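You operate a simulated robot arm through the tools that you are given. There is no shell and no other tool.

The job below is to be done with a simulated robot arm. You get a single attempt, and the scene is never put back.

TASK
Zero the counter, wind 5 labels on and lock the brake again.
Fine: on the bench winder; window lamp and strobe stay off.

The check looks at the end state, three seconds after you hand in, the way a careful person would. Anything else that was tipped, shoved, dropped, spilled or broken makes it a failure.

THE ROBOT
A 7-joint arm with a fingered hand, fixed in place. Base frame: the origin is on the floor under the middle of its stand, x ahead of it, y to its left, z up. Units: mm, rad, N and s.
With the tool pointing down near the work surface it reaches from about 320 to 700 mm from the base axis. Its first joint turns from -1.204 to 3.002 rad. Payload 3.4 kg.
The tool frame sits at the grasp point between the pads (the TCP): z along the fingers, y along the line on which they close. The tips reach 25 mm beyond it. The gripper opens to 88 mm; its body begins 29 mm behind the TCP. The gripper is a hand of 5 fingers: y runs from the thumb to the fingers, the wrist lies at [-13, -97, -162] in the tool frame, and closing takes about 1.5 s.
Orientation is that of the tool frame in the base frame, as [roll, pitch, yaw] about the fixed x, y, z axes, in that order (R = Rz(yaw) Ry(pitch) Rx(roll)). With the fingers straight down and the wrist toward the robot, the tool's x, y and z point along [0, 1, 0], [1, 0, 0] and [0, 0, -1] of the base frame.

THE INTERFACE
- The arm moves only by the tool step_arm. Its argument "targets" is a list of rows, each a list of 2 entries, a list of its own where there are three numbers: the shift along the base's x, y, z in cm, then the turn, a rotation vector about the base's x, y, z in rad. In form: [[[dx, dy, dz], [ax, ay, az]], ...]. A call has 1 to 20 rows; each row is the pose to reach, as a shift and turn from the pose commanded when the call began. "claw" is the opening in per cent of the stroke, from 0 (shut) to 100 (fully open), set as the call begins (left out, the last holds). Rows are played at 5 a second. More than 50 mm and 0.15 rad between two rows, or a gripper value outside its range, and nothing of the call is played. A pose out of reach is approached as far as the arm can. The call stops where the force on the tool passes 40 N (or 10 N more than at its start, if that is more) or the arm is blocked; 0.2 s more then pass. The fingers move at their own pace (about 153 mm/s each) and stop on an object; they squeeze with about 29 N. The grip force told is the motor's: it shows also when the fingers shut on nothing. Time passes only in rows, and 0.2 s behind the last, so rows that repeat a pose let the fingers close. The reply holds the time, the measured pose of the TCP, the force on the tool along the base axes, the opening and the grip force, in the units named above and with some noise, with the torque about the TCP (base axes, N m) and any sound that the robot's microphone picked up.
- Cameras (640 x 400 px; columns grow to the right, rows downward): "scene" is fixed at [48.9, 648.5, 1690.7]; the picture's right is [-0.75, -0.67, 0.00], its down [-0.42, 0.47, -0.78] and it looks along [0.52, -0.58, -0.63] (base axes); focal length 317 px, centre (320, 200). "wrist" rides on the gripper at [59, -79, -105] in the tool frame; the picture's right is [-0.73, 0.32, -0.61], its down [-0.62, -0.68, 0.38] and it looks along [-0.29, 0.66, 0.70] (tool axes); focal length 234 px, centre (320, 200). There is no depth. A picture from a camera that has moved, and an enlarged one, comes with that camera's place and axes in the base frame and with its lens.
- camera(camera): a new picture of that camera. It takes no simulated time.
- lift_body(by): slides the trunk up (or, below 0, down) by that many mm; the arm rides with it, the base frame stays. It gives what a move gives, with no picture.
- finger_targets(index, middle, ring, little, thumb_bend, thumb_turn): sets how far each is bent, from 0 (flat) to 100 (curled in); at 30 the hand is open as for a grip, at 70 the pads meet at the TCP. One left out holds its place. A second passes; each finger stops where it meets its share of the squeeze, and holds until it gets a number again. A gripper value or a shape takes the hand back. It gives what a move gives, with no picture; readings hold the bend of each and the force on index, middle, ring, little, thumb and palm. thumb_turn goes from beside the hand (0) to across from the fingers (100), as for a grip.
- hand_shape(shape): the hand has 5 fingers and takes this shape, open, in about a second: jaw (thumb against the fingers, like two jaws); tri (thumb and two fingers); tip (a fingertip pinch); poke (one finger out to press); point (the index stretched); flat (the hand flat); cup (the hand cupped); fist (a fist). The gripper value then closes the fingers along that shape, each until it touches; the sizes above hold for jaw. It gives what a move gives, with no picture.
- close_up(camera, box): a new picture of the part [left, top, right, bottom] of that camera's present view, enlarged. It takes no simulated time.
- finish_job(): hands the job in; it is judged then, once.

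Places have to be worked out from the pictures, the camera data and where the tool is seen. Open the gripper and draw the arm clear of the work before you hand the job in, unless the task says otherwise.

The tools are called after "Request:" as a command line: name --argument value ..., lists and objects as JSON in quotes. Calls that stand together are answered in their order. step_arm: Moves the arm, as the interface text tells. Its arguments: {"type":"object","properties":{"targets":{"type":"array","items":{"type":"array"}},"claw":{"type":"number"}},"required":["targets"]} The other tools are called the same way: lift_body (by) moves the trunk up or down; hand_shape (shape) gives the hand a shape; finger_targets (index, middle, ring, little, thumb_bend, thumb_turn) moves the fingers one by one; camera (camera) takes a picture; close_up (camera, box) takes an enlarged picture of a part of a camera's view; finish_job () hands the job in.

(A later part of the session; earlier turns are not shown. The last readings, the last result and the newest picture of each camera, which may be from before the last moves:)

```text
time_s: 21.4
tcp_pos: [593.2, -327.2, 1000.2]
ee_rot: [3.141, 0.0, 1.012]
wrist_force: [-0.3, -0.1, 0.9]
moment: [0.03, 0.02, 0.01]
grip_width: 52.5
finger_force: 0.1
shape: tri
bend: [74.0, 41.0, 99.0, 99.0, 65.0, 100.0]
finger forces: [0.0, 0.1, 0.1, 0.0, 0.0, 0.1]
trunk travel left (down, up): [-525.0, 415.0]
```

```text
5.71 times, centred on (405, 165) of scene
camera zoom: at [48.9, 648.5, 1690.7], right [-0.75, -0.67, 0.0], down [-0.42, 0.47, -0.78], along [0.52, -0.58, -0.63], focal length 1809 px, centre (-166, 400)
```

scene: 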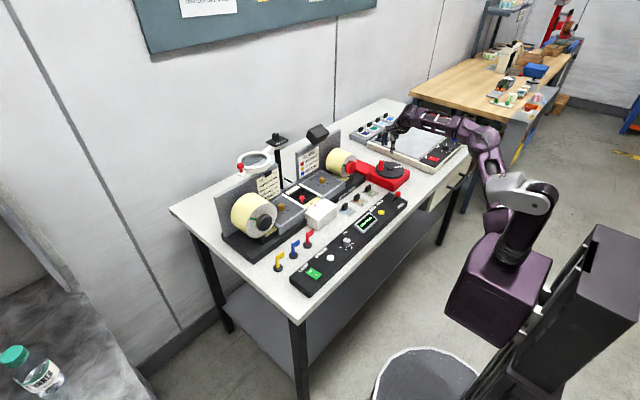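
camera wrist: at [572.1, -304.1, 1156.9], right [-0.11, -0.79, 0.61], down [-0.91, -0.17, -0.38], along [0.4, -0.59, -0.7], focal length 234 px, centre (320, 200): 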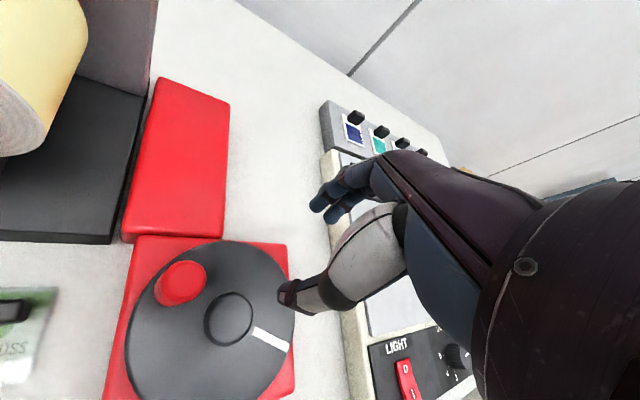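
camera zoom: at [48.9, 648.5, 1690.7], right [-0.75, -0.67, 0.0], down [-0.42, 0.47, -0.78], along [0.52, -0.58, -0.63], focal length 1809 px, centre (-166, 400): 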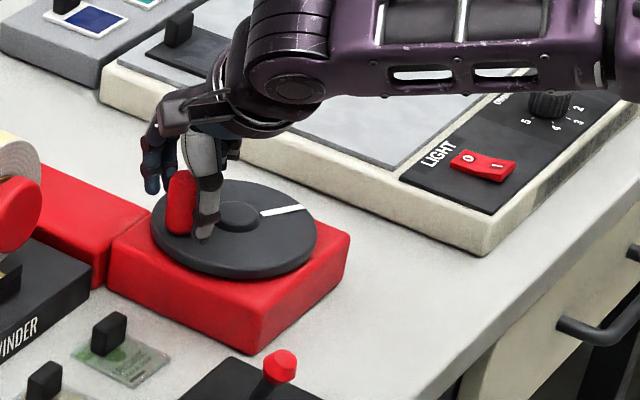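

No contact yet and the knob is well centred. I'll close the grip on it now.

Request:
step_arm --targets '[[[0, 0, 0], [0, 0, 0]], [[0, 0, 0], [0, 0, 0]], [[0, 0, 0], [0, 0, 0]], [[0, 0, 0], [0, 0, 0]], [[0, 0, 0], [0, 0, 0]], [[0, 0, 0], [0, 0, 0]]]' --claw 0

Request:
close_up --camera "wrist" --box '[200, 180, 400, 360]'

Request:
close_up --camera "scene" --box '[370, 130, 440, 200]'

Request:
close_up --camera "scene" --box '[340, 200, 400, 240]'

```text
time_s: 22.8
tcp_pos: [593.2, -326.0, 999.7]
ee_rot: [3.139, 0.0, 1.012]
wrist_force: [0.0, 1.5, -2.8]
moment: [0.04, 0.01, 0.03]
grip_width: 14.9
finger_force: 29.0
shape: tri
bend: [73.0, 57.0, 100.0, 100.0, 74.0, 100.0]
finger forces: [11.4, 13.2, 0.0, 0.0, 25.7, 0.0]
trunk travel left (down, up): [-525.0, 415.0]
```

```text
2.22 times, centred on (300, 270) of wrist
camera zoom: at [556.3, -234.9, 1105.2], right [-0.11, -0.79, 0.61], down [-0.91, -0.17, -0.38], along [0.4, -0.59, -0.7], focal length 520 px, centre (364, 44)
```

zoom: 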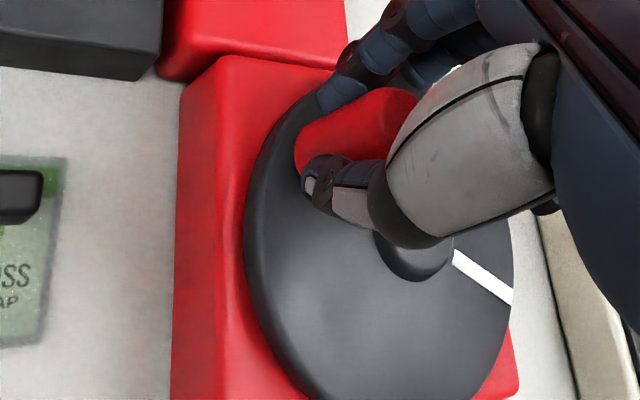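

```text
5.71 times, centred on (405, 165) of scene
camera zoom: at [48.9, 648.5, 1690.7], right [-0.75, -0.67, 0.0], down [-0.42, 0.47, -0.78], along [0.52, -0.58, -0.63], focal length 1809 px, centre (-166, 400)
```

zoom: 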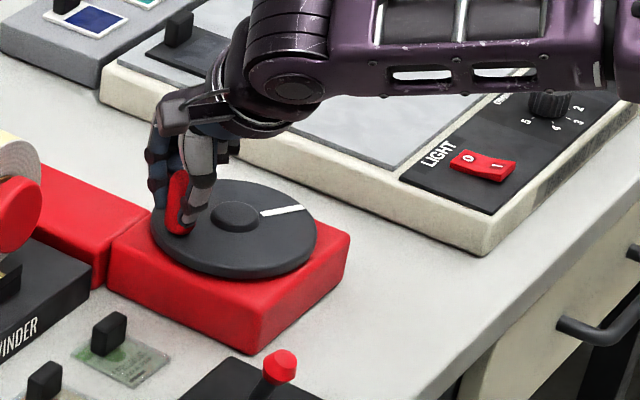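

```text
10.00 times, centred on (370, 220) of scene
camera zoom: at [48.9, 648.5, 1690.7], right [-0.75, -0.67, 0.0], down [-0.42, 0.47, -0.78], along [0.52, -0.58, -0.63], focal length 3166 px, centre (-180, 0)
```

zoom: 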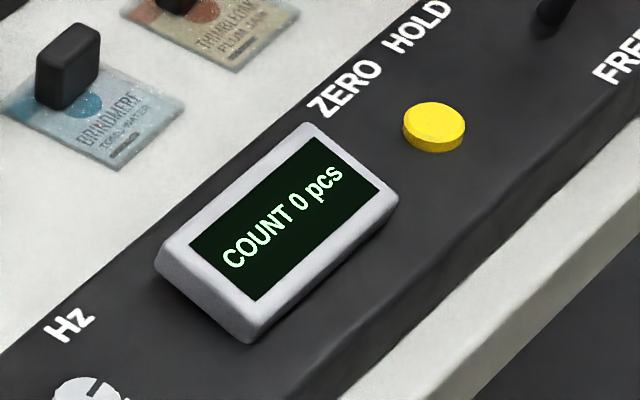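

The grip holds with a 15 mm width and about 26 N on the thumb. I'll try a small clockwise arc (seen from above) about the hub and watch the force and the counter.

Request:
step_arm --targets '[[[0.3, -0.18, 0], [0, 0, 0]], [[0.59, -0.4, 0], [0, 0, 0]], [[0.86, -0.64, 0], [0, 0, 0]], [[1.11, -0.9, 0], [0, 0, 0]], [[1.34, -1.18, 0], [0, 0, 0]], [[1.54, -1.46, 0], [0, 0, 0]], [[1.88, -2.09, 0], [0, 0, 0]], [[1.88, -2.09, 0], [0, 0, 0]]]'

Request:
close_up --camera "scene" --box '[370, 130, 440, 200]'

Request:
close_up --camera "scene" --box '[320, 140, 400, 240]'

```text
time_s: 24.6
tcp_pos: [611.4, -348.4, 999.7]
ee_rot: [-3.141, -0.001, 1.013]
wrist_force: [1.4, 0.5, -0.5]
moment: [-0.01, -0.04, 0.02]
grip_width: 14.9
finger_force: 28.6
shape: tri
bend: [73.0, 57.0, 100.0, 100.0, 74.0, 100.0]
finger forces: [12.3, 14.5, 0.0, 0.0, 25.6, 0.1]
trunk travel left (down, up): [-525.0, 415.0]
```

```text
5.71 times, centred on (405, 165) of scene
camera zoom: at [48.9, 648.5, 1690.7], right [-0.75, -0.67, 0.0], down [-0.42, 0.47, -0.78], along [0.52, -0.58, -0.63], focal length 1809 px, centre (-166, 400)
```

zoom: 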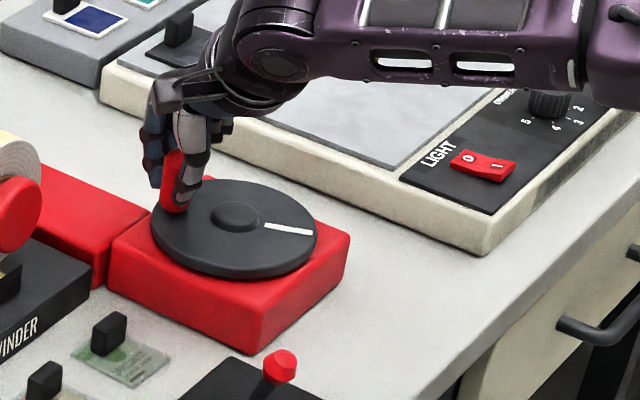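

```text
4.00 times, centred on (360, 190) of scene
camera zoom: at [48.9, 648.5, 1690.7], right [-0.75, -0.67, 0.0], down [-0.42, 0.47, -0.78], along [0.52, -0.58, -0.63], focal length 1266 px, centre (160, 240)
```

zoom: 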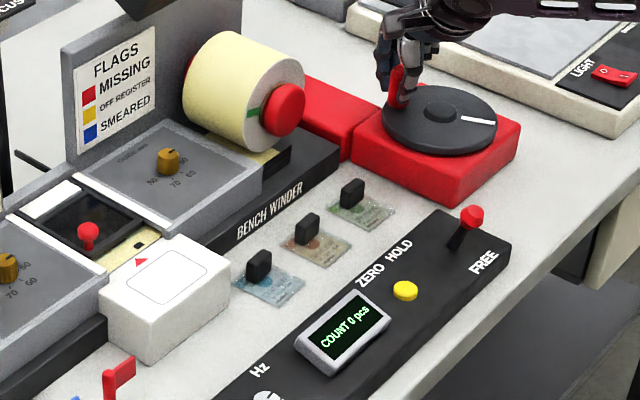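

The crank turns freely with almost no side force; the count still reads 0. I'll continue clockwise another 90° and check the counter.

Request:
step_arm --targets '[[[0.294, -0.905, 0], [0, 0, 0]], [[0.393, -1.851, 0], [0, 0, 0]], [[0.294, -2.797, 0], [0, 0, 0]], [[0, -3.702, 0], [0, 0, 0]], [[-0.476, -4.525, 0], [0, 0, 0]], [[-1.112, -5.232, 0], [0, 0, 0]], [[-1.882, -5.791, 0], [0, 0, 0]], [[-2.306, -6.008, 0], [0, 0, 0]], [[-2.306, -6.008, 0], [0, 0, 0]]]'

Request:
close_up --camera "scene" --box '[320, 130, 440, 240]'

Request:
close_up --camera "scene" --box '[340, 200, 400, 240]'

```text
time_s: 26.6
tcp_pos: [588.2, -409.3, 998.8]
ee_rot: [3.141, 0.001, 1.011]
wrist_force: [-0.3, 4.2, -1.4]
moment: [0.11, 0.02, 0.03]
grip_width: 14.8
finger_force: 28.5
shape: tri
bend: [73.0, 57.0, 100.0, 100.0, 74.0, 100.0]
finger forces: [13.4, 12.8, 0.0, 0.0, 27.4, 0.0]
trunk travel left (down, up): [-525.0, 415.0]
```

```text
3.64 times, centred on (380, 185) of scene
camera zoom: at [48.9, 648.5, 1690.7], right [-0.75, -0.67, 0.0], down [-0.42, 0.47, -0.78], along [0.52, -0.58, -0.63], focal length 1151 px, centre (102, 254)
```

zoom: 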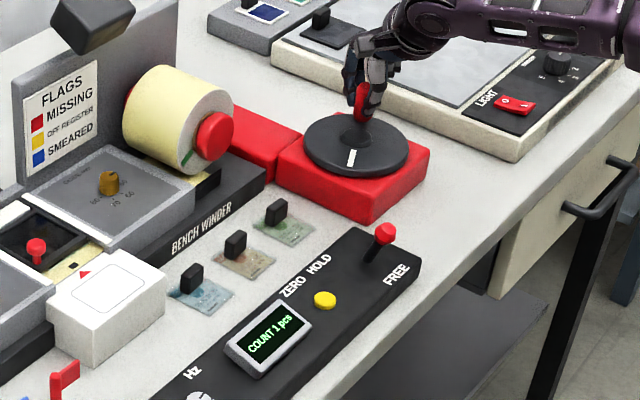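

```text
10.00 times, centred on (370, 220) of scene
camera zoom: at [48.9, 648.5, 1690.7], right [-0.75, -0.67, 0.0], down [-0.42, 0.47, -0.78], along [0.52, -0.58, -0.63], focal length 3166 px, centre (-180, 0)
```

zoom: 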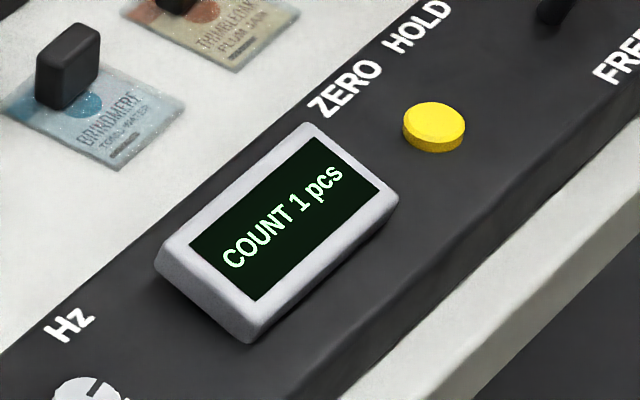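

The count reads 1 after about 126° clockwise, and the reel's green mark turned the right way for winding onto it. I'll keep turning in smaller steps to learn where the counts change.

Request:
step_arm --targets '[[[-0.45, -0.13, 0], [0, 0, 0]], [[-0.907, -0.193, 0], [0, 0, 0]], [[-1.38, -0.27, 0], [0, 0, 0]], [[-1.849, -0.292, 0], [0, 0, 0]], [[-1.849, -0.292, 0], [0, 0, 0]]]'

Request:
close_up --camera "scene" --box '[340, 200, 400, 240]'

Request:
close_up --camera "scene" --box '[320, 130, 440, 240]'

```text
time_s: 27.8
tcp_pos: [570.4, -411.6, 997.9]
ee_rot: [-3.141, -0.001, 1.009]
wrist_force: [0.4, 0.4, -1.4]
moment: [-0.05, 0.0, 0.0]
grip_width: 14.6
finger_force: 28.7
shape: tri
bend: [73.0, 57.0, 100.0, 100.0, 74.0, 100.0]
finger forces: [12.6, 14.7, 0.0, 0.0, 26.0, 0.0]
trunk travel left (down, up): [-525.0, 415.0]
```

```text
10.00 times, centred on (370, 220) of scene
camera zoom: at [48.9, 648.5, 1690.7], right [-0.75, -0.67, 0.0], down [-0.42, 0.47, -0.78], along [0.52, -0.58, -0.63], focal length 3166 px, centre (-180, 0)
```

zoom: 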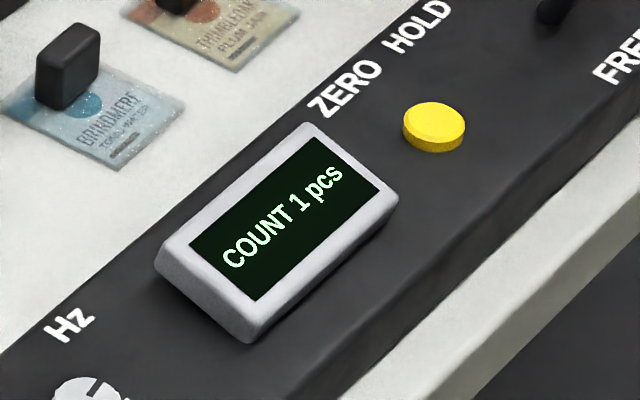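

```text
3.64 times, centred on (380, 185) of scene
camera zoom: at [48.9, 648.5, 1690.7], right [-0.75, -0.67, 0.0], down [-0.42, 0.47, -0.78], along [0.52, -0.58, -0.63], focal length 1151 px, centre (102, 254)
```

zoom: 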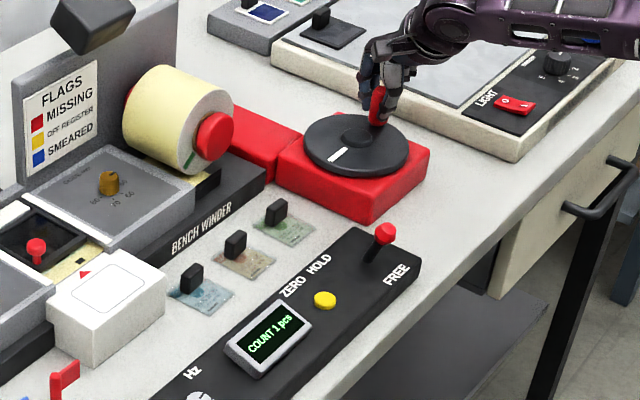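

It still reads 1 at about 150° total. I'll carry on another 30°.

Request:
step_arm --targets '[[[-0.395, 0.017, 0], [0, 0, 0]], [[-0.787, 0.069, 0], [0, 0, 0]], [[-1.172, 0.154, 0], [0, 0, 0]], [[-1.549, 0.273, 0], [0, 0, 0]], [[-2.265, 0.607, 0], [0, 0, 0]], [[-2.265, 0.607, 0], [0, 0, 0]]]'

Request:
close_up --camera "scene" --box '[320, 130, 440, 240]'

```text
time_s: 29.2
tcp_pos: [546.5, -405.5, 997.9]
ee_rot: [3.141, 0.001, 1.013]
wrist_force: [0.8, 1.6, 1.8]
moment: [0.02, 0.0, 0.01]
grip_width: 14.8
finger_force: 29.2
shape: tri
bend: [73.0, 57.0, 100.0, 100.0, 74.0, 100.0]
finger forces: [13.2, 14.9, 0.0, 0.0, 26.9, 0.0]
trunk travel left (down, up): [-525.0, 415.0]
```

```text
3.64 times, centred on (380, 185) of scene
camera zoom: at [48.9, 648.5, 1690.7], right [-0.75, -0.67, 0.0], down [-0.42, 0.47, -0.78], along [0.52, -0.58, -0.63], focal length 1151 px, centre (102, 254)
```

zoom: 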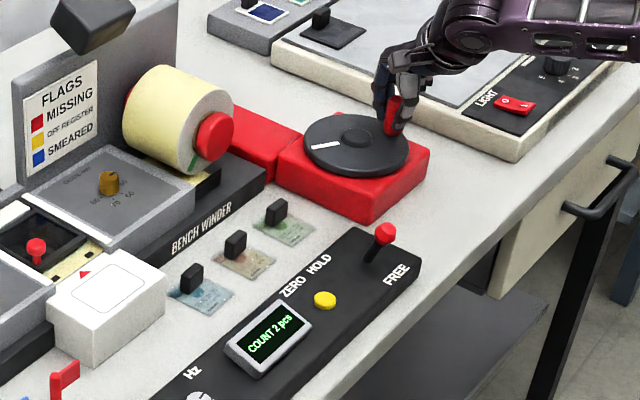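

The count reads 2 at about 180°. I'll continue 30° more and look closely at the web marks near the red arrow as well.

Request:
step_arm --targets '[[[-0.33, 0.22, 0], [0, 0, 0]], [[-0.647, 0.453, 0], [0, 0, 0]], [[-0.94, 0.72, 0], [0, 0, 0]], [[-1.205, 1.011, 0], [0, 0, 0]], [[-1.658, 1.658, 0], [0, 0, 0]], [[-1.658, 1.658, 0], [0, 0, 0]]]'

Request:
close_up --camera "scene" --box '[340, 200, 400, 240]'

Request:
close_up --camera "scene" --box '[290, 140, 400, 230]'

```text
time_s: 30.6
tcp_pos: [530.1, -389.0, 998.5]
ee_rot: [-3.142, 0.0, 1.013]
wrist_force: [0.9, -0.1, 3.0]
moment: [-0.01, -0.06, -0.03]
grip_width: 14.8
finger_force: 28.7
shape: tri
bend: [73.0, 57.0, 100.0, 100.0, 74.0, 100.0]
finger forces: [12.8, 15.9, 0.0, 0.1, 26.6, 0.1]
trunk travel left (down, up): [-525.0, 415.0]
```

```text
10.00 times, centred on (370, 220) of scene
camera zoom: at [48.9, 648.5, 1690.7], right [-0.75, -0.67, 0.0], down [-0.42, 0.47, -0.78], along [0.52, -0.58, -0.63], focal length 3166 px, centre (-180, 0)
```

zoom: 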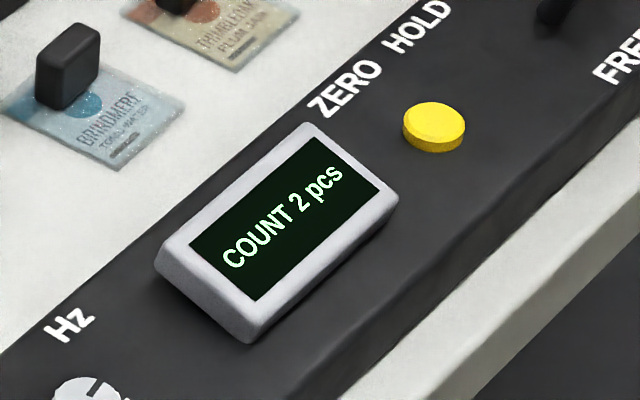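

```text
4.44 times, centred on (345, 185) of scene
camera zoom: at [48.9, 648.5, 1690.7], right [-0.75, -0.67, 0.0], down [-0.42, 0.47, -0.78], along [0.52, -0.58, -0.63], focal length 1407 px, centre (209, 267)
```

zoom: 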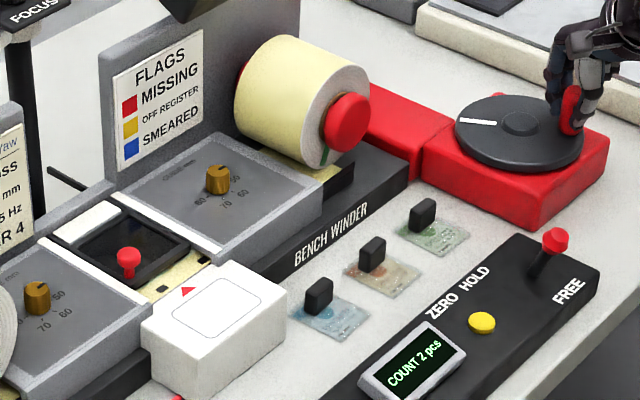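

It still reads 2 at about 210°. I'll add another 30°, to 240°.

Request:
step_arm --targets '[[[-0.18, 0.35, 0], [0, 0, 0]], [[-0.334, 0.716, 0], [0, 0, 0]], [[-0.45, 1.093, 0], [0, 0, 0]], [[-0.538, 1.478, 0], [0, 0, 0]], [[-0.607, 2.265, 0], [0, 0, 0]], [[-0.607, 2.265, 0], [0, 0, 0]]]'

Request:
close_up --camera "scene" --box '[340, 200, 400, 240]'

Request:
close_up --camera "scene" --box '[290, 140, 400, 230]'

```text
time_s: 32.0
tcp_pos: [524.9, -365.8, 998.6]
ee_rot: [3.14, 0.002, 1.013]
wrist_force: [4.5, -1.1, 5.2]
moment: [-0.05, -0.12, -0.01]
grip_width: 14.8
finger_force: 29.0
shape: tri
bend: [73.0, 57.0, 100.0, 100.0, 75.0, 100.0]
finger forces: [15.0, 16.7, 0.0, 0.0, 25.7, 0.0]
trunk travel left (down, up): [-525.0, 415.0]
```

```text
10.00 times, centred on (370, 220) of scene
camera zoom: at [48.9, 648.5, 1690.7], right [-0.75, -0.67, 0.0], down [-0.42, 0.47, -0.78], along [0.52, -0.58, -0.63], focal length 3166 px, centre (-180, 0)
```

zoom: 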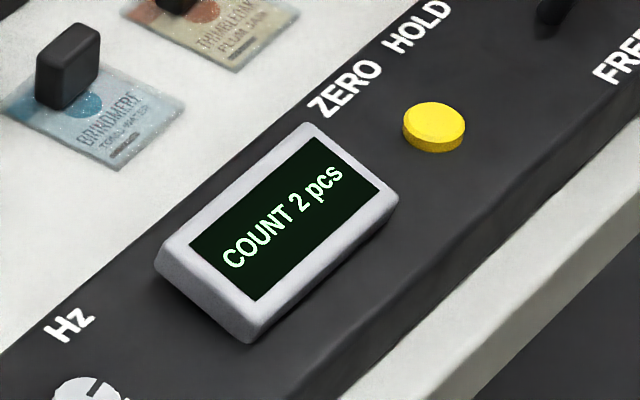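

```text
4.44 times, centred on (345, 185) of scene
camera zoom: at [48.9, 648.5, 1690.7], right [-0.75, -0.67, 0.0], down [-0.42, 0.47, -0.78], along [0.52, -0.58, -0.63], focal length 1407 px, centre (209, 267)
```

zoom: 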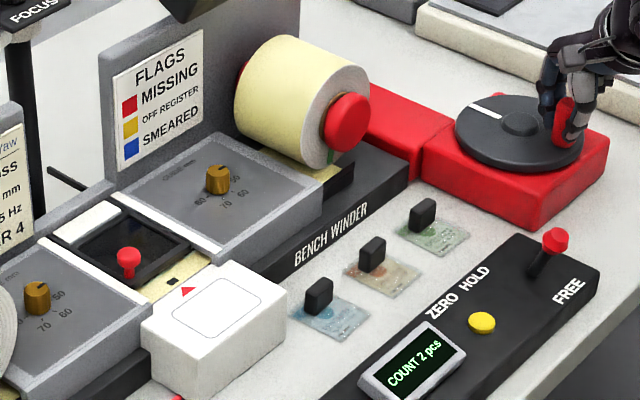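

It still reads 2 at about 240°. I'll do 15° steps now to find the next change.

Request:
step_arm --targets '[[[0.08, 0.4, 0.05], [0, 0, 0]], [[0.14, 0.79, 0.08], [0, 0, 0]], [[0.23, 1.165, 0.08], [0, 0, 0]], [[0.23, 1.165, 0.08], [0, 0, 0]]]'

Request:
close_up --camera "scene" --box '[290, 140, 440, 240]'

```text
time_s: 33.0
tcp_pos: [525.7, -355.9, 998.4]
ee_rot: [-3.141, 0.001, 1.013]
wrist_force: [1.5, -0.6, 1.0]
moment: [-0.04, -0.07, 0.0]
grip_width: 15.0
finger_force: 28.7
shape: tri
bend: [73.0, 57.0, 100.0, 100.0, 75.0, 100.0]
finger forces: [13.1, 16.7, 0.0, 0.1, 26.1, 0.0]
trunk travel left (down, up): [-525.0, 415.0]
```

```text
4.00 times, centred on (365, 190) of scene
camera zoom: at [48.9, 648.5, 1690.7], right [-0.75, -0.67, 0.0], down [-0.42, 0.47, -0.78], along [0.52, -0.58, -0.63], focal length 1266 px, centre (140, 240)
```

zoom: 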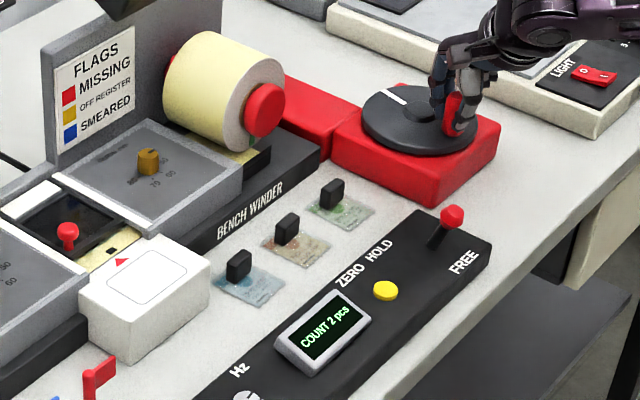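

It still reads 2 at about 253°. Another 15°.

Request:
step_arm --targets '[[[0.15, 0.38, 0], [0, 0, 0]], [[0.31, 0.75, 0], [0, 0, 0]], [[0.45, 1.085, 0], [0, 0, 0]], [[0.45, 1.085, 0], [0, 0, 0]]]'

Request:
close_up --camera "scene" --box '[290, 140, 440, 240]'

```text
time_s: 34.0
tcp_pos: [529.9, -344.8, 999.0]
ee_rot: [-3.141, 0.0, 1.013]
wrist_force: [-3.0, 0.2, -3.5]
moment: [0.03, -0.02, -0.02]
grip_width: 14.8
finger_force: 28.9
shape: tri
bend: [73.0, 57.0, 100.0, 100.0, 75.0, 100.0]
finger forces: [12.0, 15.0, 0.0, 0.0, 27.2, 0.0]
trunk travel left (down, up): [-525.0, 415.0]
```

```text
4.00 times, centred on (365, 190) of scene
camera zoom: at [48.9, 648.5, 1690.7], right [-0.75, -0.67, 0.0], down [-0.42, 0.47, -0.78], along [0.52, -0.58, -0.63], focal length 1266 px, centre (140, 240)
```

zoom: 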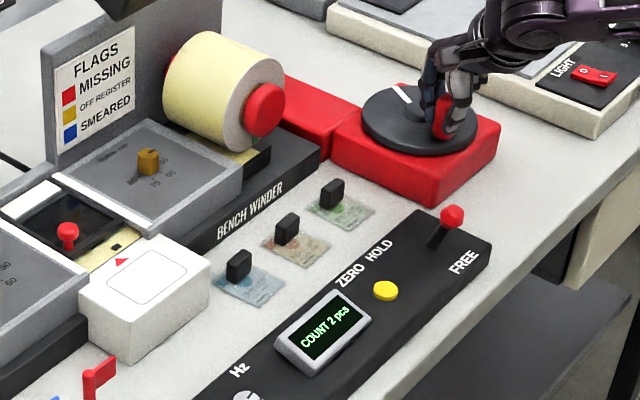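

It still reads 2 at about 268°. Another 15°.

Request:
step_arm --targets '[[[0.2, 0.32, 0.03], [0, 0, 0]], [[0.43, 0.63, 0.05], [0, 0, 0]], [[0.68, 0.93, 0.05], [0, 0, 0]], [[0.68, 0.93, 0.05], [0, 0, 0]]]'

Request:
close_up --camera "scene" --box '[290, 140, 440, 240]'

```text
time_s: 35.0
tcp_pos: [537.8, -334.1, 999.6]
ee_rot: [3.141, 0.001, 1.012]
wrist_force: [-2.2, 1.9, -8.2]
moment: [0.04, 0.06, -0.01]
grip_width: 14.9
finger_force: 28.9
shape: tri
bend: [73.0, 57.0, 100.0, 100.0, 75.0, 100.0]
finger forces: [12.2, 14.0, 0.0, 0.0, 27.6, 0.0]
trunk travel left (down, up): [-525.0, 415.0]
```

```text
4.00 times, centred on (365, 190) of scene
camera zoom: at [48.9, 648.5, 1690.7], right [-0.75, -0.67, 0.0], down [-0.42, 0.47, -0.78], along [0.52, -0.58, -0.63], focal length 1266 px, centre (140, 240)
```

zoom: 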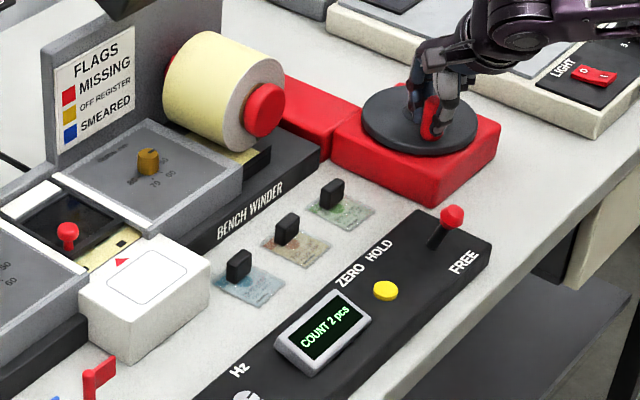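

It still reads 2 at about 283°; the pattern suggests about 120° per label. I'll continue 15° more, easing the z back down slightly.

Request:
step_arm --targets '[[[0.3, 0.26, -0.04], [0, 0, 0]], [[0.6, 0.5, -0.08], [0, 0, 0]], [[0.95, 0.72, -0.08], [0, 0, 0]], [[0.95, 0.72, -0.08], [0, 0, 0]]]'

Request:
close_up --camera "scene" --box '[290, 140, 440, 240]'

```text
time_s: 36.0
tcp_pos: [549.2, -326.7, 998.6]
ee_rot: [-3.141, 0.001, 1.014]
wrist_force: [-0.1, 0.7, -2.2]
moment: [0.05, 0.01, 0.01]
grip_width: 14.7
finger_force: 29.8
shape: tri
bend: [73.0, 57.0, 100.0, 100.0, 75.0, 100.0]
finger forces: [12.9, 14.9, 0.0, 0.0, 27.2, 0.0]
trunk travel left (down, up): [-525.0, 415.0]
```

```text
4.00 times, centred on (365, 190) of scene
camera zoom: at [48.9, 648.5, 1690.7], right [-0.75, -0.67, 0.0], down [-0.42, 0.47, -0.78], along [0.52, -0.58, -0.63], focal length 1266 px, centre (140, 240)
```

zoom: 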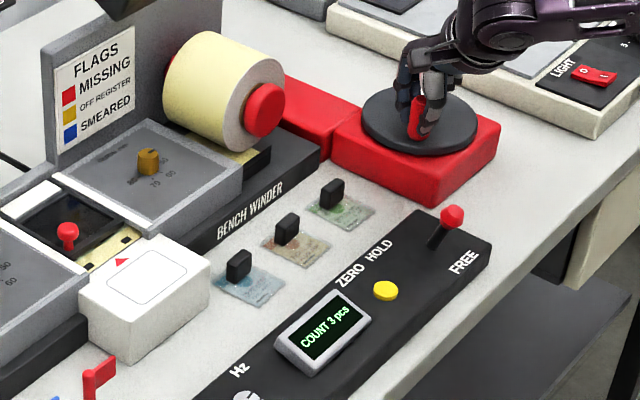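

The count reads 3 just past about 300°, consistent with 120° per label and rounding. I'll carry on clockwise to about 384° and check.

Request:
step_arm --targets '[[[0.82, 0.408, 0], [0, 0, 0]], [[1.746, 0.605, 0], [0, 0, 0]], [[2.694, 0.605, 0], [0, 0, 0]], [[3.62, 0.408, 0], [0, 0, 0]], [[4.485, 0.023, 0], [0, 0, 0]], [[5.251, -0.534, 0], [0, 0, 0]], [[5.885, -1.237, 0], [0, 0, 0]], [[5.885, -1.237, 0], [0, 0, 0]]]'

Request:
close_up --camera "scene" --box '[290, 140, 440, 240]'

Request:
close_up --camera "wrist" --box '[200, 180, 400, 360]'

```text
time_s: 37.8
tcp_pos: [604.9, -339.7, 998.5]
ee_rot: [3.139, 0.0, 1.012]
wrist_force: [2.7, 1.3, 4.2]
moment: [-0.02, -0.07, 0.0]
grip_width: 14.8
finger_force: 28.9
shape: tri
bend: [73.0, 57.0, 100.0, 100.0, 75.0, 100.0]
finger forces: [14.7, 16.2, 0.0, 0.1, 26.0, 0.0]
trunk travel left (down, up): [-525.0, 415.0]
```

```text
4.00 times, centred on (365, 190) of scene
camera zoom: at [48.9, 648.5, 1690.7], right [-0.75, -0.67, 0.0], down [-0.42, 0.47, -0.78], along [0.52, -0.58, -0.63], focal length 1266 px, centre (140, 240)
```

zoom: 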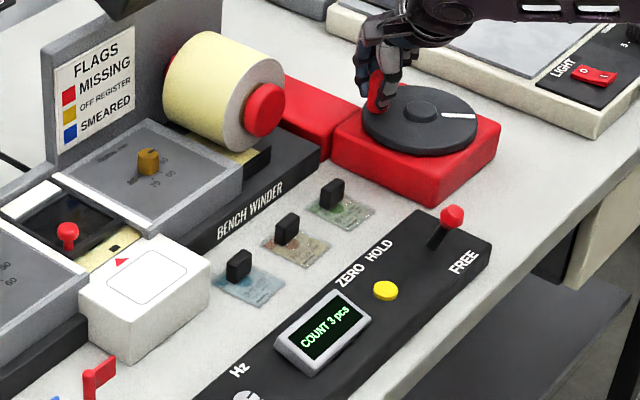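

```text
2.22 times, centred on (300, 270) of wrist
camera zoom: at [569.3, -246.6, 1104.5], right [-0.11, -0.79, 0.61], down [-0.91, -0.17, -0.38], along [0.4, -0.59, -0.69], focal length 520 px, centre (364, 44)
```

zoom: 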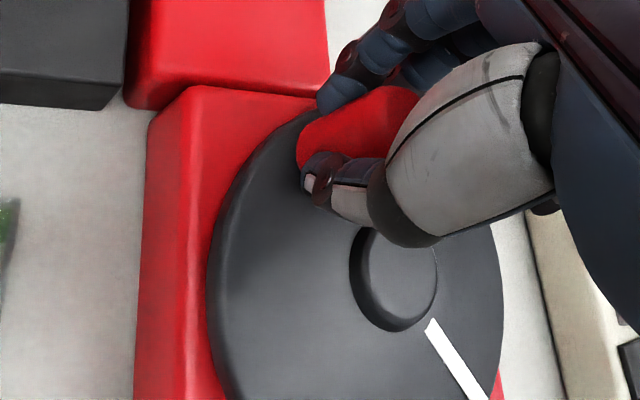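

It reads 3 at about 382°. The next change should be near 420°, so I'll go to about 413° first.

Request:
step_arm --targets '[[[0.26, -0.4, 0], [0, 0, 0]], [[0.473, -0.82, 0], [0, 0, 0]], [[0.64, -1.26, 0], [0, 0, 0]], [[0.766, -1.721, 0], [0, 0, 0]], [[0.84, -2.189, 0], [0, 0, 0]], [[0.84, -2.189, 0], [0, 0, 0]]]'

Request:
close_up --camera "scene" --box '[290, 140, 440, 240]'

```text
time_s: 39.2
tcp_pos: [613.5, -361.7, 999.1]
ee_rot: [-3.14, 0.0, 1.012]
wrist_force: [3.5, 1.5, 2.2]
moment: [-0.03, -0.07, 0.02]
grip_width: 14.8
finger_force: 29.3
shape: tri
bend: [73.0, 57.0, 100.0, 100.0, 75.0, 100.0]
finger forces: [13.6, 16.9, 0.0, 0.0, 24.5, 0.1]
trunk travel left (down, up): [-525.0, 415.0]
```

```text
4.00 times, centred on (365, 190) of scene
camera zoom: at [48.9, 648.5, 1690.7], right [-0.75, -0.67, 0.0], down [-0.42, 0.47, -0.78], along [0.52, -0.58, -0.63], focal length 1266 px, centre (140, 240)
```

zoom: 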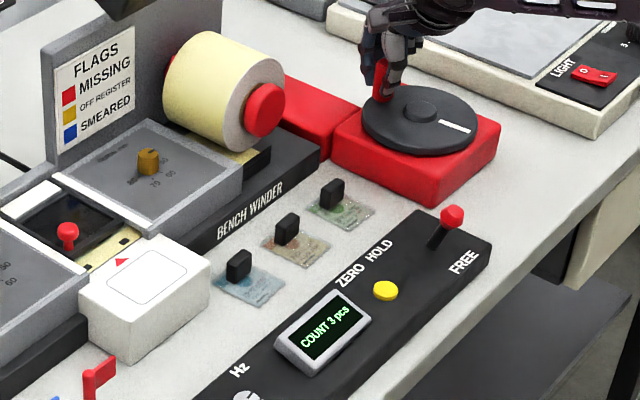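

It reads 3 at about 414°. Another 12°.

Request:
step_arm --targets '[[[0.02, -0.3, 0], [0, 0, 0]], [[0.02, -0.6, 0], [0, 0, 0]], [[-0.02, -0.95, 0], [0, 0, 0]], [[-0.02, -0.95, 0], [0, 0, 0]]]'

Request:
close_up --camera "scene" --box '[290, 140, 440, 240]'

```text
time_s: 40.2
tcp_pos: [613.8, -370.4, 999.4]
ee_rot: [-3.14, 0.0, 1.011]
wrist_force: [3.5, 0.8, 2.6]
moment: [-0.01, -0.12, 0.02]
grip_width: 14.4
finger_force: 29.5
shape: tri
bend: [73.0, 56.0, 100.0, 100.0, 75.0, 100.0]
finger forces: [14.3, 17.4, 0.0, 0.1, 23.6, 0.0]
trunk travel left (down, up): [-525.0, 415.0]
```

```text
4.00 times, centred on (365, 190) of scene
camera zoom: at [48.9, 648.5, 1690.7], right [-0.75, -0.67, 0.0], down [-0.42, 0.47, -0.78], along [0.52, -0.58, -0.63], focal length 1266 px, centre (140, 240)
```

zoom: 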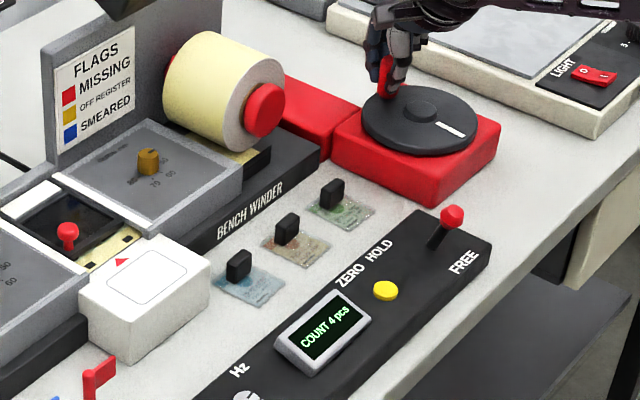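

The count reads 4 at about 425°, so each label is 120° with rounding; exactly 5 labels is at 600°, with the knob on the robot side (θ≈180°). I'll continue clockwise to about 534°.

Request:
step_arm --targets '[[[-0.115, -0.924, 0], [0, 0, 0]], [[-0.5, -1.789, 0], [0, 0, 0]], [[-1.057, -2.555, 0], [0, 0, 0]], [[-1.76, -3.189, 0], [0, 0, 0]], [[-2.58, -3.662, 0], [0, 0, 0]], [[-3.481, -3.955, 0], [0, 0, 0]], [[-4.423, -4.054, 0], [0, 0, 0]], [[-5.365, -3.955, 0], [0, 0, 0]], [[-6.266, -3.662, 0], [0, 0, 0]], [[-6.266, -3.662, 0], [0, 0, 0]]]'

Request:
close_up --camera "scene" --box '[290, 140, 440, 240]'

```text
time_s: 42.4
tcp_pos: [551.7, -406.6, 997.4]
ee_rot: [3.142, 0.0, 1.01]
wrist_force: [0.4, 2.6, -2.4]
moment: [0.06, -0.02, -0.01]
grip_width: 14.6
finger_force: 29.0
shape: tri
bend: [73.0, 57.0, 100.0, 100.0, 75.0, 100.0]
finger forces: [13.5, 15.2, 0.1, 0.0, 24.4, 0.1]
trunk travel left (down, up): [-525.0, 415.0]
```

```text
4.00 times, centred on (365, 190) of scene
camera zoom: at [48.9, 648.5, 1690.7], right [-0.75, -0.67, 0.0], down [-0.42, 0.47, -0.78], along [0.52, -0.58, -0.63], focal length 1266 px, centre (140, 240)
```

zoom: 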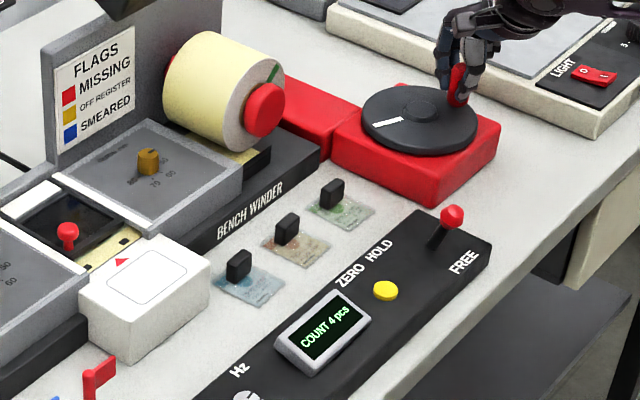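

It reads 4 at about 534°, as predicted. I'll wind the final stretch to θ≈180° (600° total), the middle of the count-5 band.

Request:
step_arm --targets '[[[-0.82, 0.473, 0], [0, 0, 0]], [[-1.523, 1.107, 0], [0, 0, 0]], [[-2.08, 1.873, 0], [0, 0, 0]], [[-2.465, 2.738, 0], [0, 0, 0]], [[-2.643, 3.508, 0], [0, 0, 0]], [[-2.687, 4.138, 0], [0, 0, 0]], [[-2.687, 4.138, 0], [0, 0, 0]]]'

Request:
close_up --camera "scene" --box '[290, 140, 440, 240]'

Request:
close_up --camera "scene" --box '[340, 200, 400, 240]'

Request:
close_up --camera "scene" --box '[290, 180, 350, 225]'

```text
time_s: 44.0
tcp_pos: [524.3, -366.3, 998.8]
ee_rot: [3.141, 0.0, 1.012]
wrist_force: [3.8, 0.5, 1.3]
moment: [-0.02, -0.1, 0.07]
grip_width: 14.7
finger_force: 28.9
shape: tri
bend: [73.0, 57.0, 100.0, 100.0, 75.0, 100.0]
finger forces: [14.6, 17.3, 0.0, 0.1, 23.4, 0.0]
trunk travel left (down, up): [-525.0, 415.0]
```

```text
4.00 times, centred on (365, 190) of scene
camera zoom: at [48.9, 648.5, 1690.7], right [-0.75, -0.67, 0.0], down [-0.42, 0.47, -0.78], along [0.52, -0.58, -0.63], focal length 1266 px, centre (140, 240)
```

zoom: 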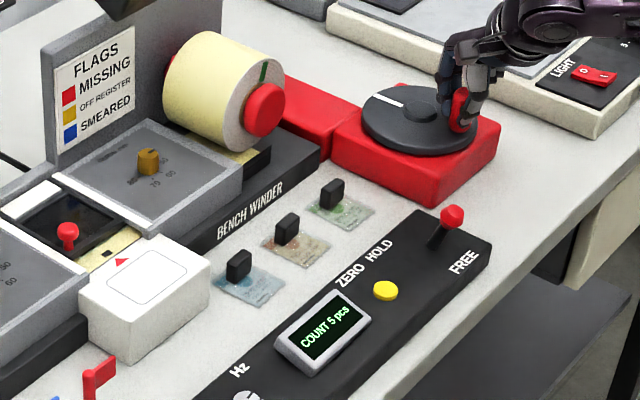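

```text
10.00 times, centred on (370, 220) of scene
camera zoom: at [48.9, 648.5, 1690.7], right [-0.75, -0.67, 0.0], down [-0.42, 0.47, -0.78], along [0.52, -0.58, -0.63], focal length 3166 px, centre (-180, 0)
```

zoom: 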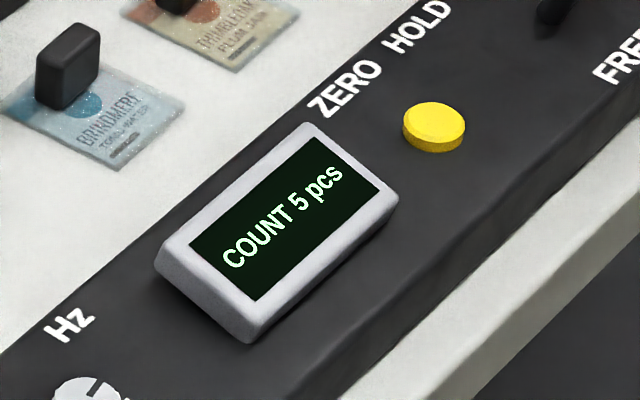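

```text
8.89 times, centred on (320, 202) of scene
camera zoom: at [48.9, 648.5, 1690.7], right [-0.75, -0.67, 0.0], down [-0.42, 0.47, -0.78], along [0.52, -0.58, -0.63], focal length 2814 px, centre (320, 178)
```

zoom: 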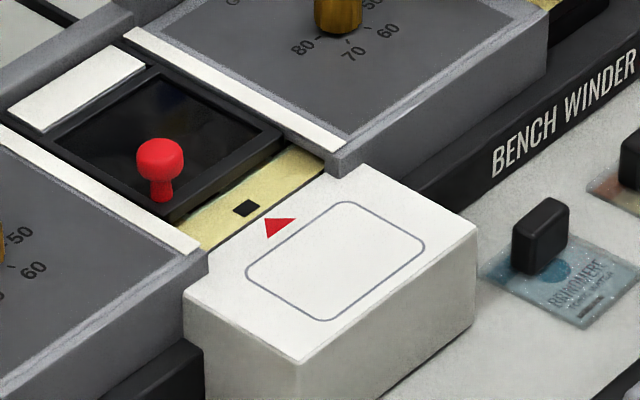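

The counter reads 5 and the web's registration mark is back in line with the red arrow, so this is exactly 5 labels. I'll open the grip gently and rise straight up.

Request:
step_arm --targets '[[[0, 0, 0], [0, 0, 0]], [[0, 0, 0], [0, 0, 0]], [[0, 0, 0], [0, 0, 0]], [[0, 0, 2], [0, 0, 0]], [[0, 0, 4], [0, 0, 0]], [[0, 0, 7], [0, 0, 0]], [[0, 0, 7], [0, 0, 0]]]' --claw 60

Request:
close_up --camera "scene" --box '[290, 140, 440, 240]'

Request:
close_up --camera "wrist" --box '[200, 180, 400, 360]'

```text
time_s: 45.6
tcp_pos: [525.1, -366.6, 1067.1]
ee_rot: [3.141, -0.001, 1.013]
wrist_force: [-0.3, -0.2, 0.5]
moment: [0.03, 0.03, 0.01]
grip_width: 52.4
finger_force: 0.0
shape: tri
bend: [74.0, 41.0, 99.0, 99.0, 65.0, 100.0]
finger forces: [0.0, 0.0, 0.0, 0.0, 0.1, 0.1]
trunk travel left (down, up): [-525.0, 415.0]
```

```text
4.00 times, centred on (365, 190) of scene
camera zoom: at [48.9, 648.5, 1690.7], right [-0.75, -0.67, 0.0], down [-0.42, 0.47, -0.78], along [0.52, -0.58, -0.63], focal length 1266 px, centre (140, 240)
```

zoom: 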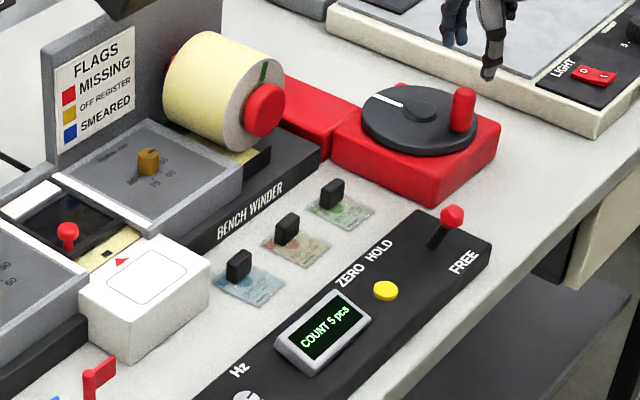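

```text
2.22 times, centred on (300, 270) of wrist
camera zoom: at [488.7, -273.5, 1173.4], right [-0.11, -0.79, 0.61], down [-0.91, -0.17, -0.38], along [0.4, -0.59, -0.7], focal length 520 px, centre (364, 44)
```

zoom: 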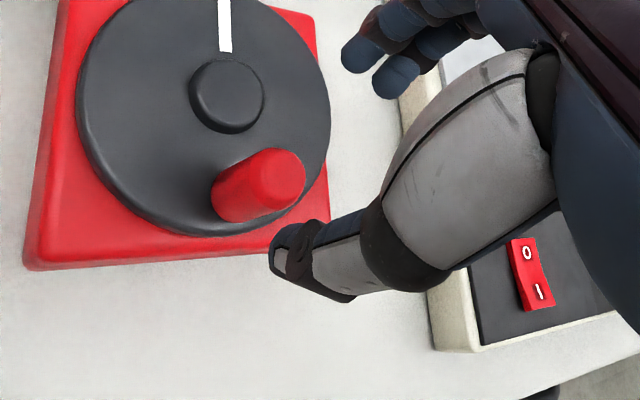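

The release was clean: the count is still 5 and the crank stayed put. I'll travel back over the lever, turning the hand back to its original yaw, and stop above it.

Request:
step_arm --targets '[[[-2.05, 3.62, 0.3], [0, 0, 0.14]], [[-4.1, 7.25, 0.3], [0, 0, 0.28]], [[-6.15, 10.9, 0.3], [0, 0, 0.42]], [[-8.2, 14.5, 0], [0, 0, 0.558]], [[-8.2, 14.5, -2.5], [0, 0, 0.558]], [[-8.2, 14.5, -2.5], [0, 0, 0.558]]]'

Request:
close_up --camera "wrist" --box '[200, 150, 400, 330]'

Request:
close_up --camera "scene" --box '[360, 150, 440, 220]'

```text
time_s: 47.0
tcp_pos: [442.3, -218.8, 1043.3]
ee_rot: [-3.141, 0.0, 1.57]
wrist_force: [0.0, -0.9, 0.1]
moment: [0.01, -0.01, -0.02]
grip_width: 52.6
finger_force: 0.0
shape: tri
bend: [74.0, 41.0, 99.0, 99.0, 65.0, 100.0]
finger forces: [0.1, 0.0, 0.0, 0.0, 0.1, 0.0]
trunk travel left (down, up): [-525.0, 415.0]
```

```text
2.22 times, centred on (300, 240) of wrist
camera zoom: at [363.4, -160.2, 1149.2], right [0.32, -0.73, 0.61], down [-0.68, -0.62, -0.38], along [0.66, -0.29, -0.7], focal length 520 px, centre (364, 111)
```

zoom: 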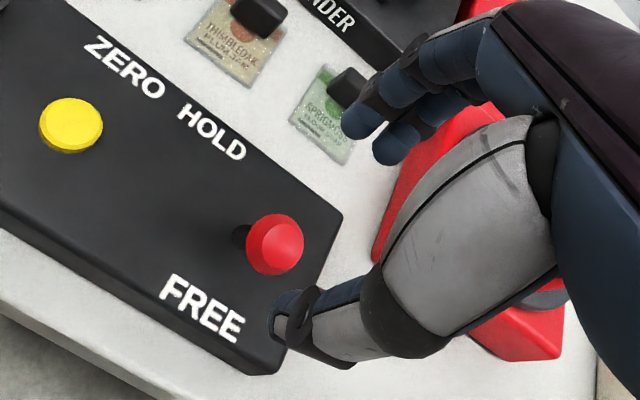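

```text
5.71 times, centred on (400, 185) of scene
camera zoom: at [48.9, 648.5, 1690.7], right [-0.75, -0.67, 0.0], down [-0.42, 0.47, -0.78], along [0.52, -0.58, -0.63], focal length 1809 px, centre (-137, 286)
```

zoom: 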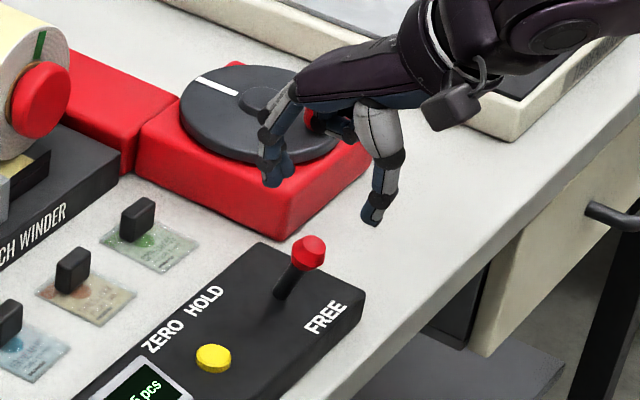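

The lever knob in the FREE position is at ≈ (444.6,-222.5,978), between thumb and fingers. I'll lower around it with a small centring correction.

Request:
step_arm --targets '[[[0.2, -0.35, -2], [0, 0, 0]], [[0.2, -0.35, -4], [0, 0, 0]], [[0.2, -0.35, -6], [0, 0, 0]], [[0.2, -0.35, -6], [0, 0, 0]]]'

Request:
close_up --camera "scene" --box '[360, 160, 430, 220]'

Request:
close_up --camera "wrist" --box '[200, 150, 400, 330]'

```text
time_s: 48.0
tcp_pos: [443.6, -224.0, 984.3]
ee_rot: [3.141, 0.0, 1.568]
wrist_force: [0.0, 0.0, 0.5]
moment: [0.01, 0.02, -0.01]
grip_width: 52.6
finger_force: 0.0
shape: tri
bend: [74.0, 41.0, 99.0, 99.0, 65.0, 100.0]
finger forces: [0.1, 0.0, 0.0, 0.1, 0.1, 0.0]
trunk travel left (down, up): [-525.0, 415.0]
```

```text
6.67 times, centred on (395, 190) of scene
camera zoom: at [48.9, 648.5, 1690.7], right [-0.75, -0.67, 0.0], down [-0.42, 0.47, -0.78], along [0.52, -0.58, -0.63], focal length 2111 px, centre (-180, 267)
```

zoom: 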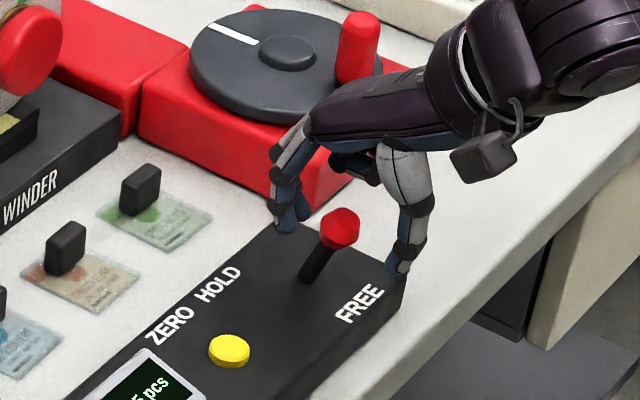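

```text
2.22 times, centred on (300, 240) of wrist
camera zoom: at [364.3, -164.7, 1090.7], right [0.32, -0.73, 0.61], down [-0.68, -0.62, -0.38], along [0.66, -0.29, -0.7], focal length 520 px, centre (364, 111)
```

zoom: 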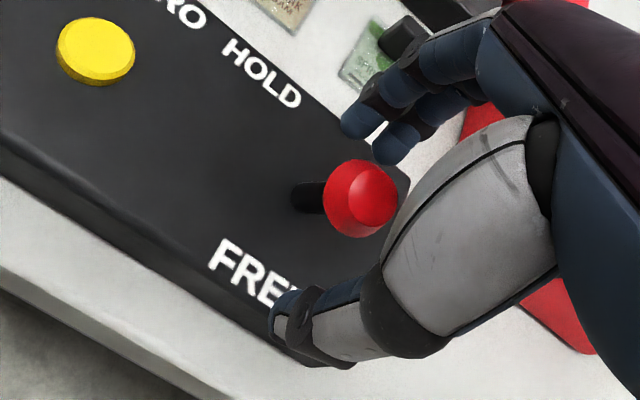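

It is straddled well. I'll narrow the opening and push the lever away from the robot to HOLD.

Request:
step_arm --targets '[[[0, 0, 0], [0, 0, 0]], [[0, 0, 0], [0, 0, 0]], [[0.7, 0, 0], [0, 0, 0]], [[1.4, 0, 0.1], [0, 0, 0]], [[2.1, 0, 0.1], [0, 0, 0]], [[2.8, 0, 0], [0, 0, 0]], [[3.4, 0, 0], [0, 0, 0]], [[3.4, 0, 0], [0, 0, 0]]]' --claw 32

Request:
close_up --camera "scene" --box '[360, 160, 430, 220]'

Request:
close_up --camera "wrist" --box '[200, 150, 400, 330]'

```text
time_s: 49.8
tcp_pos: [478.2, -223.0, 983.6]
ee_rot: [3.14, 0.002, 1.568]
wrist_force: [1.1, -0.4, 0.7]
moment: [0.0, 0.01, 0.04]
grip_width: 28.6
finger_force: 0.0
shape: tri
bend: [74.0, 52.0, 99.0, 99.0, 73.0, 100.0]
finger forces: [0.0, 0.0, 0.0, 0.1, 0.2, 0.0]
trunk travel left (down, up): [-525.0, 415.0]
```

```text
6.67 times, centred on (395, 190) of scene
camera zoom: at [48.9, 648.5, 1690.7], right [-0.75, -0.67, 0.0], down [-0.42, 0.47, -0.78], along [0.52, -0.58, -0.63], focal length 2111 px, centre (-180, 267)
```

zoom: 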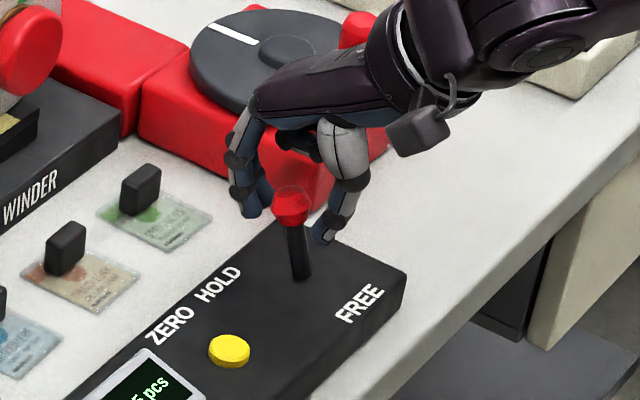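

```text
2.22 times, centred on (300, 240) of wrist
camera zoom: at [398.7, -164.4, 1089.8], right [0.32, -0.73, 0.61], down [-0.68, -0.62, -0.38], along [0.66, -0.29, -0.7], focal length 520 px, centre (364, 111)
```

zoom: 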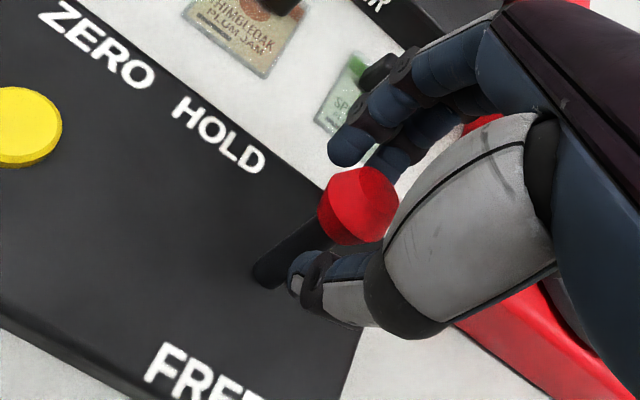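

The lever knob is back at the same image position as at the start (HOLD). I'll nudge 6 mm further to confirm it is against its stop.

Request:
step_arm --targets '[[[0.3, 0, 0], [0, 0, 0]], [[0.6, 0, 0], [0, 0, 0]], [[0.6, 0, 0], [0, 0, 0]]]'

Request:
close_up --camera "scene" --box '[360, 160, 430, 220]'

```text
time_s: 50.6
tcp_pos: [483.2, -223.9, 983.4]
ee_rot: [-3.142, -0.001, 1.57]
wrist_force: [-0.6, 0.5, -0.6]
moment: [0.01, -0.02, 0.0]
grip_width: 28.4
finger_force: 0.1
shape: tri
bend: [74.0, 52.0, 99.0, 99.0, 73.0, 100.0]
finger forces: [0.1, 0.0, 0.1, 0.0, 0.6, 0.0]
trunk travel left (down, up): [-525.0, 415.0]
```

```text
6.67 times, centred on (395, 190) of scene
camera zoom: at [48.9, 648.5, 1690.7], right [-0.75, -0.67, 0.0], down [-0.42, 0.47, -0.78], along [0.52, -0.58, -0.63], focal length 2111 px, centre (-180, 267)
```

zoom: 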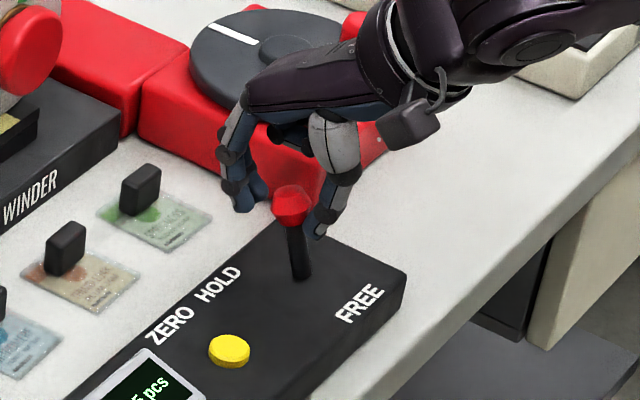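

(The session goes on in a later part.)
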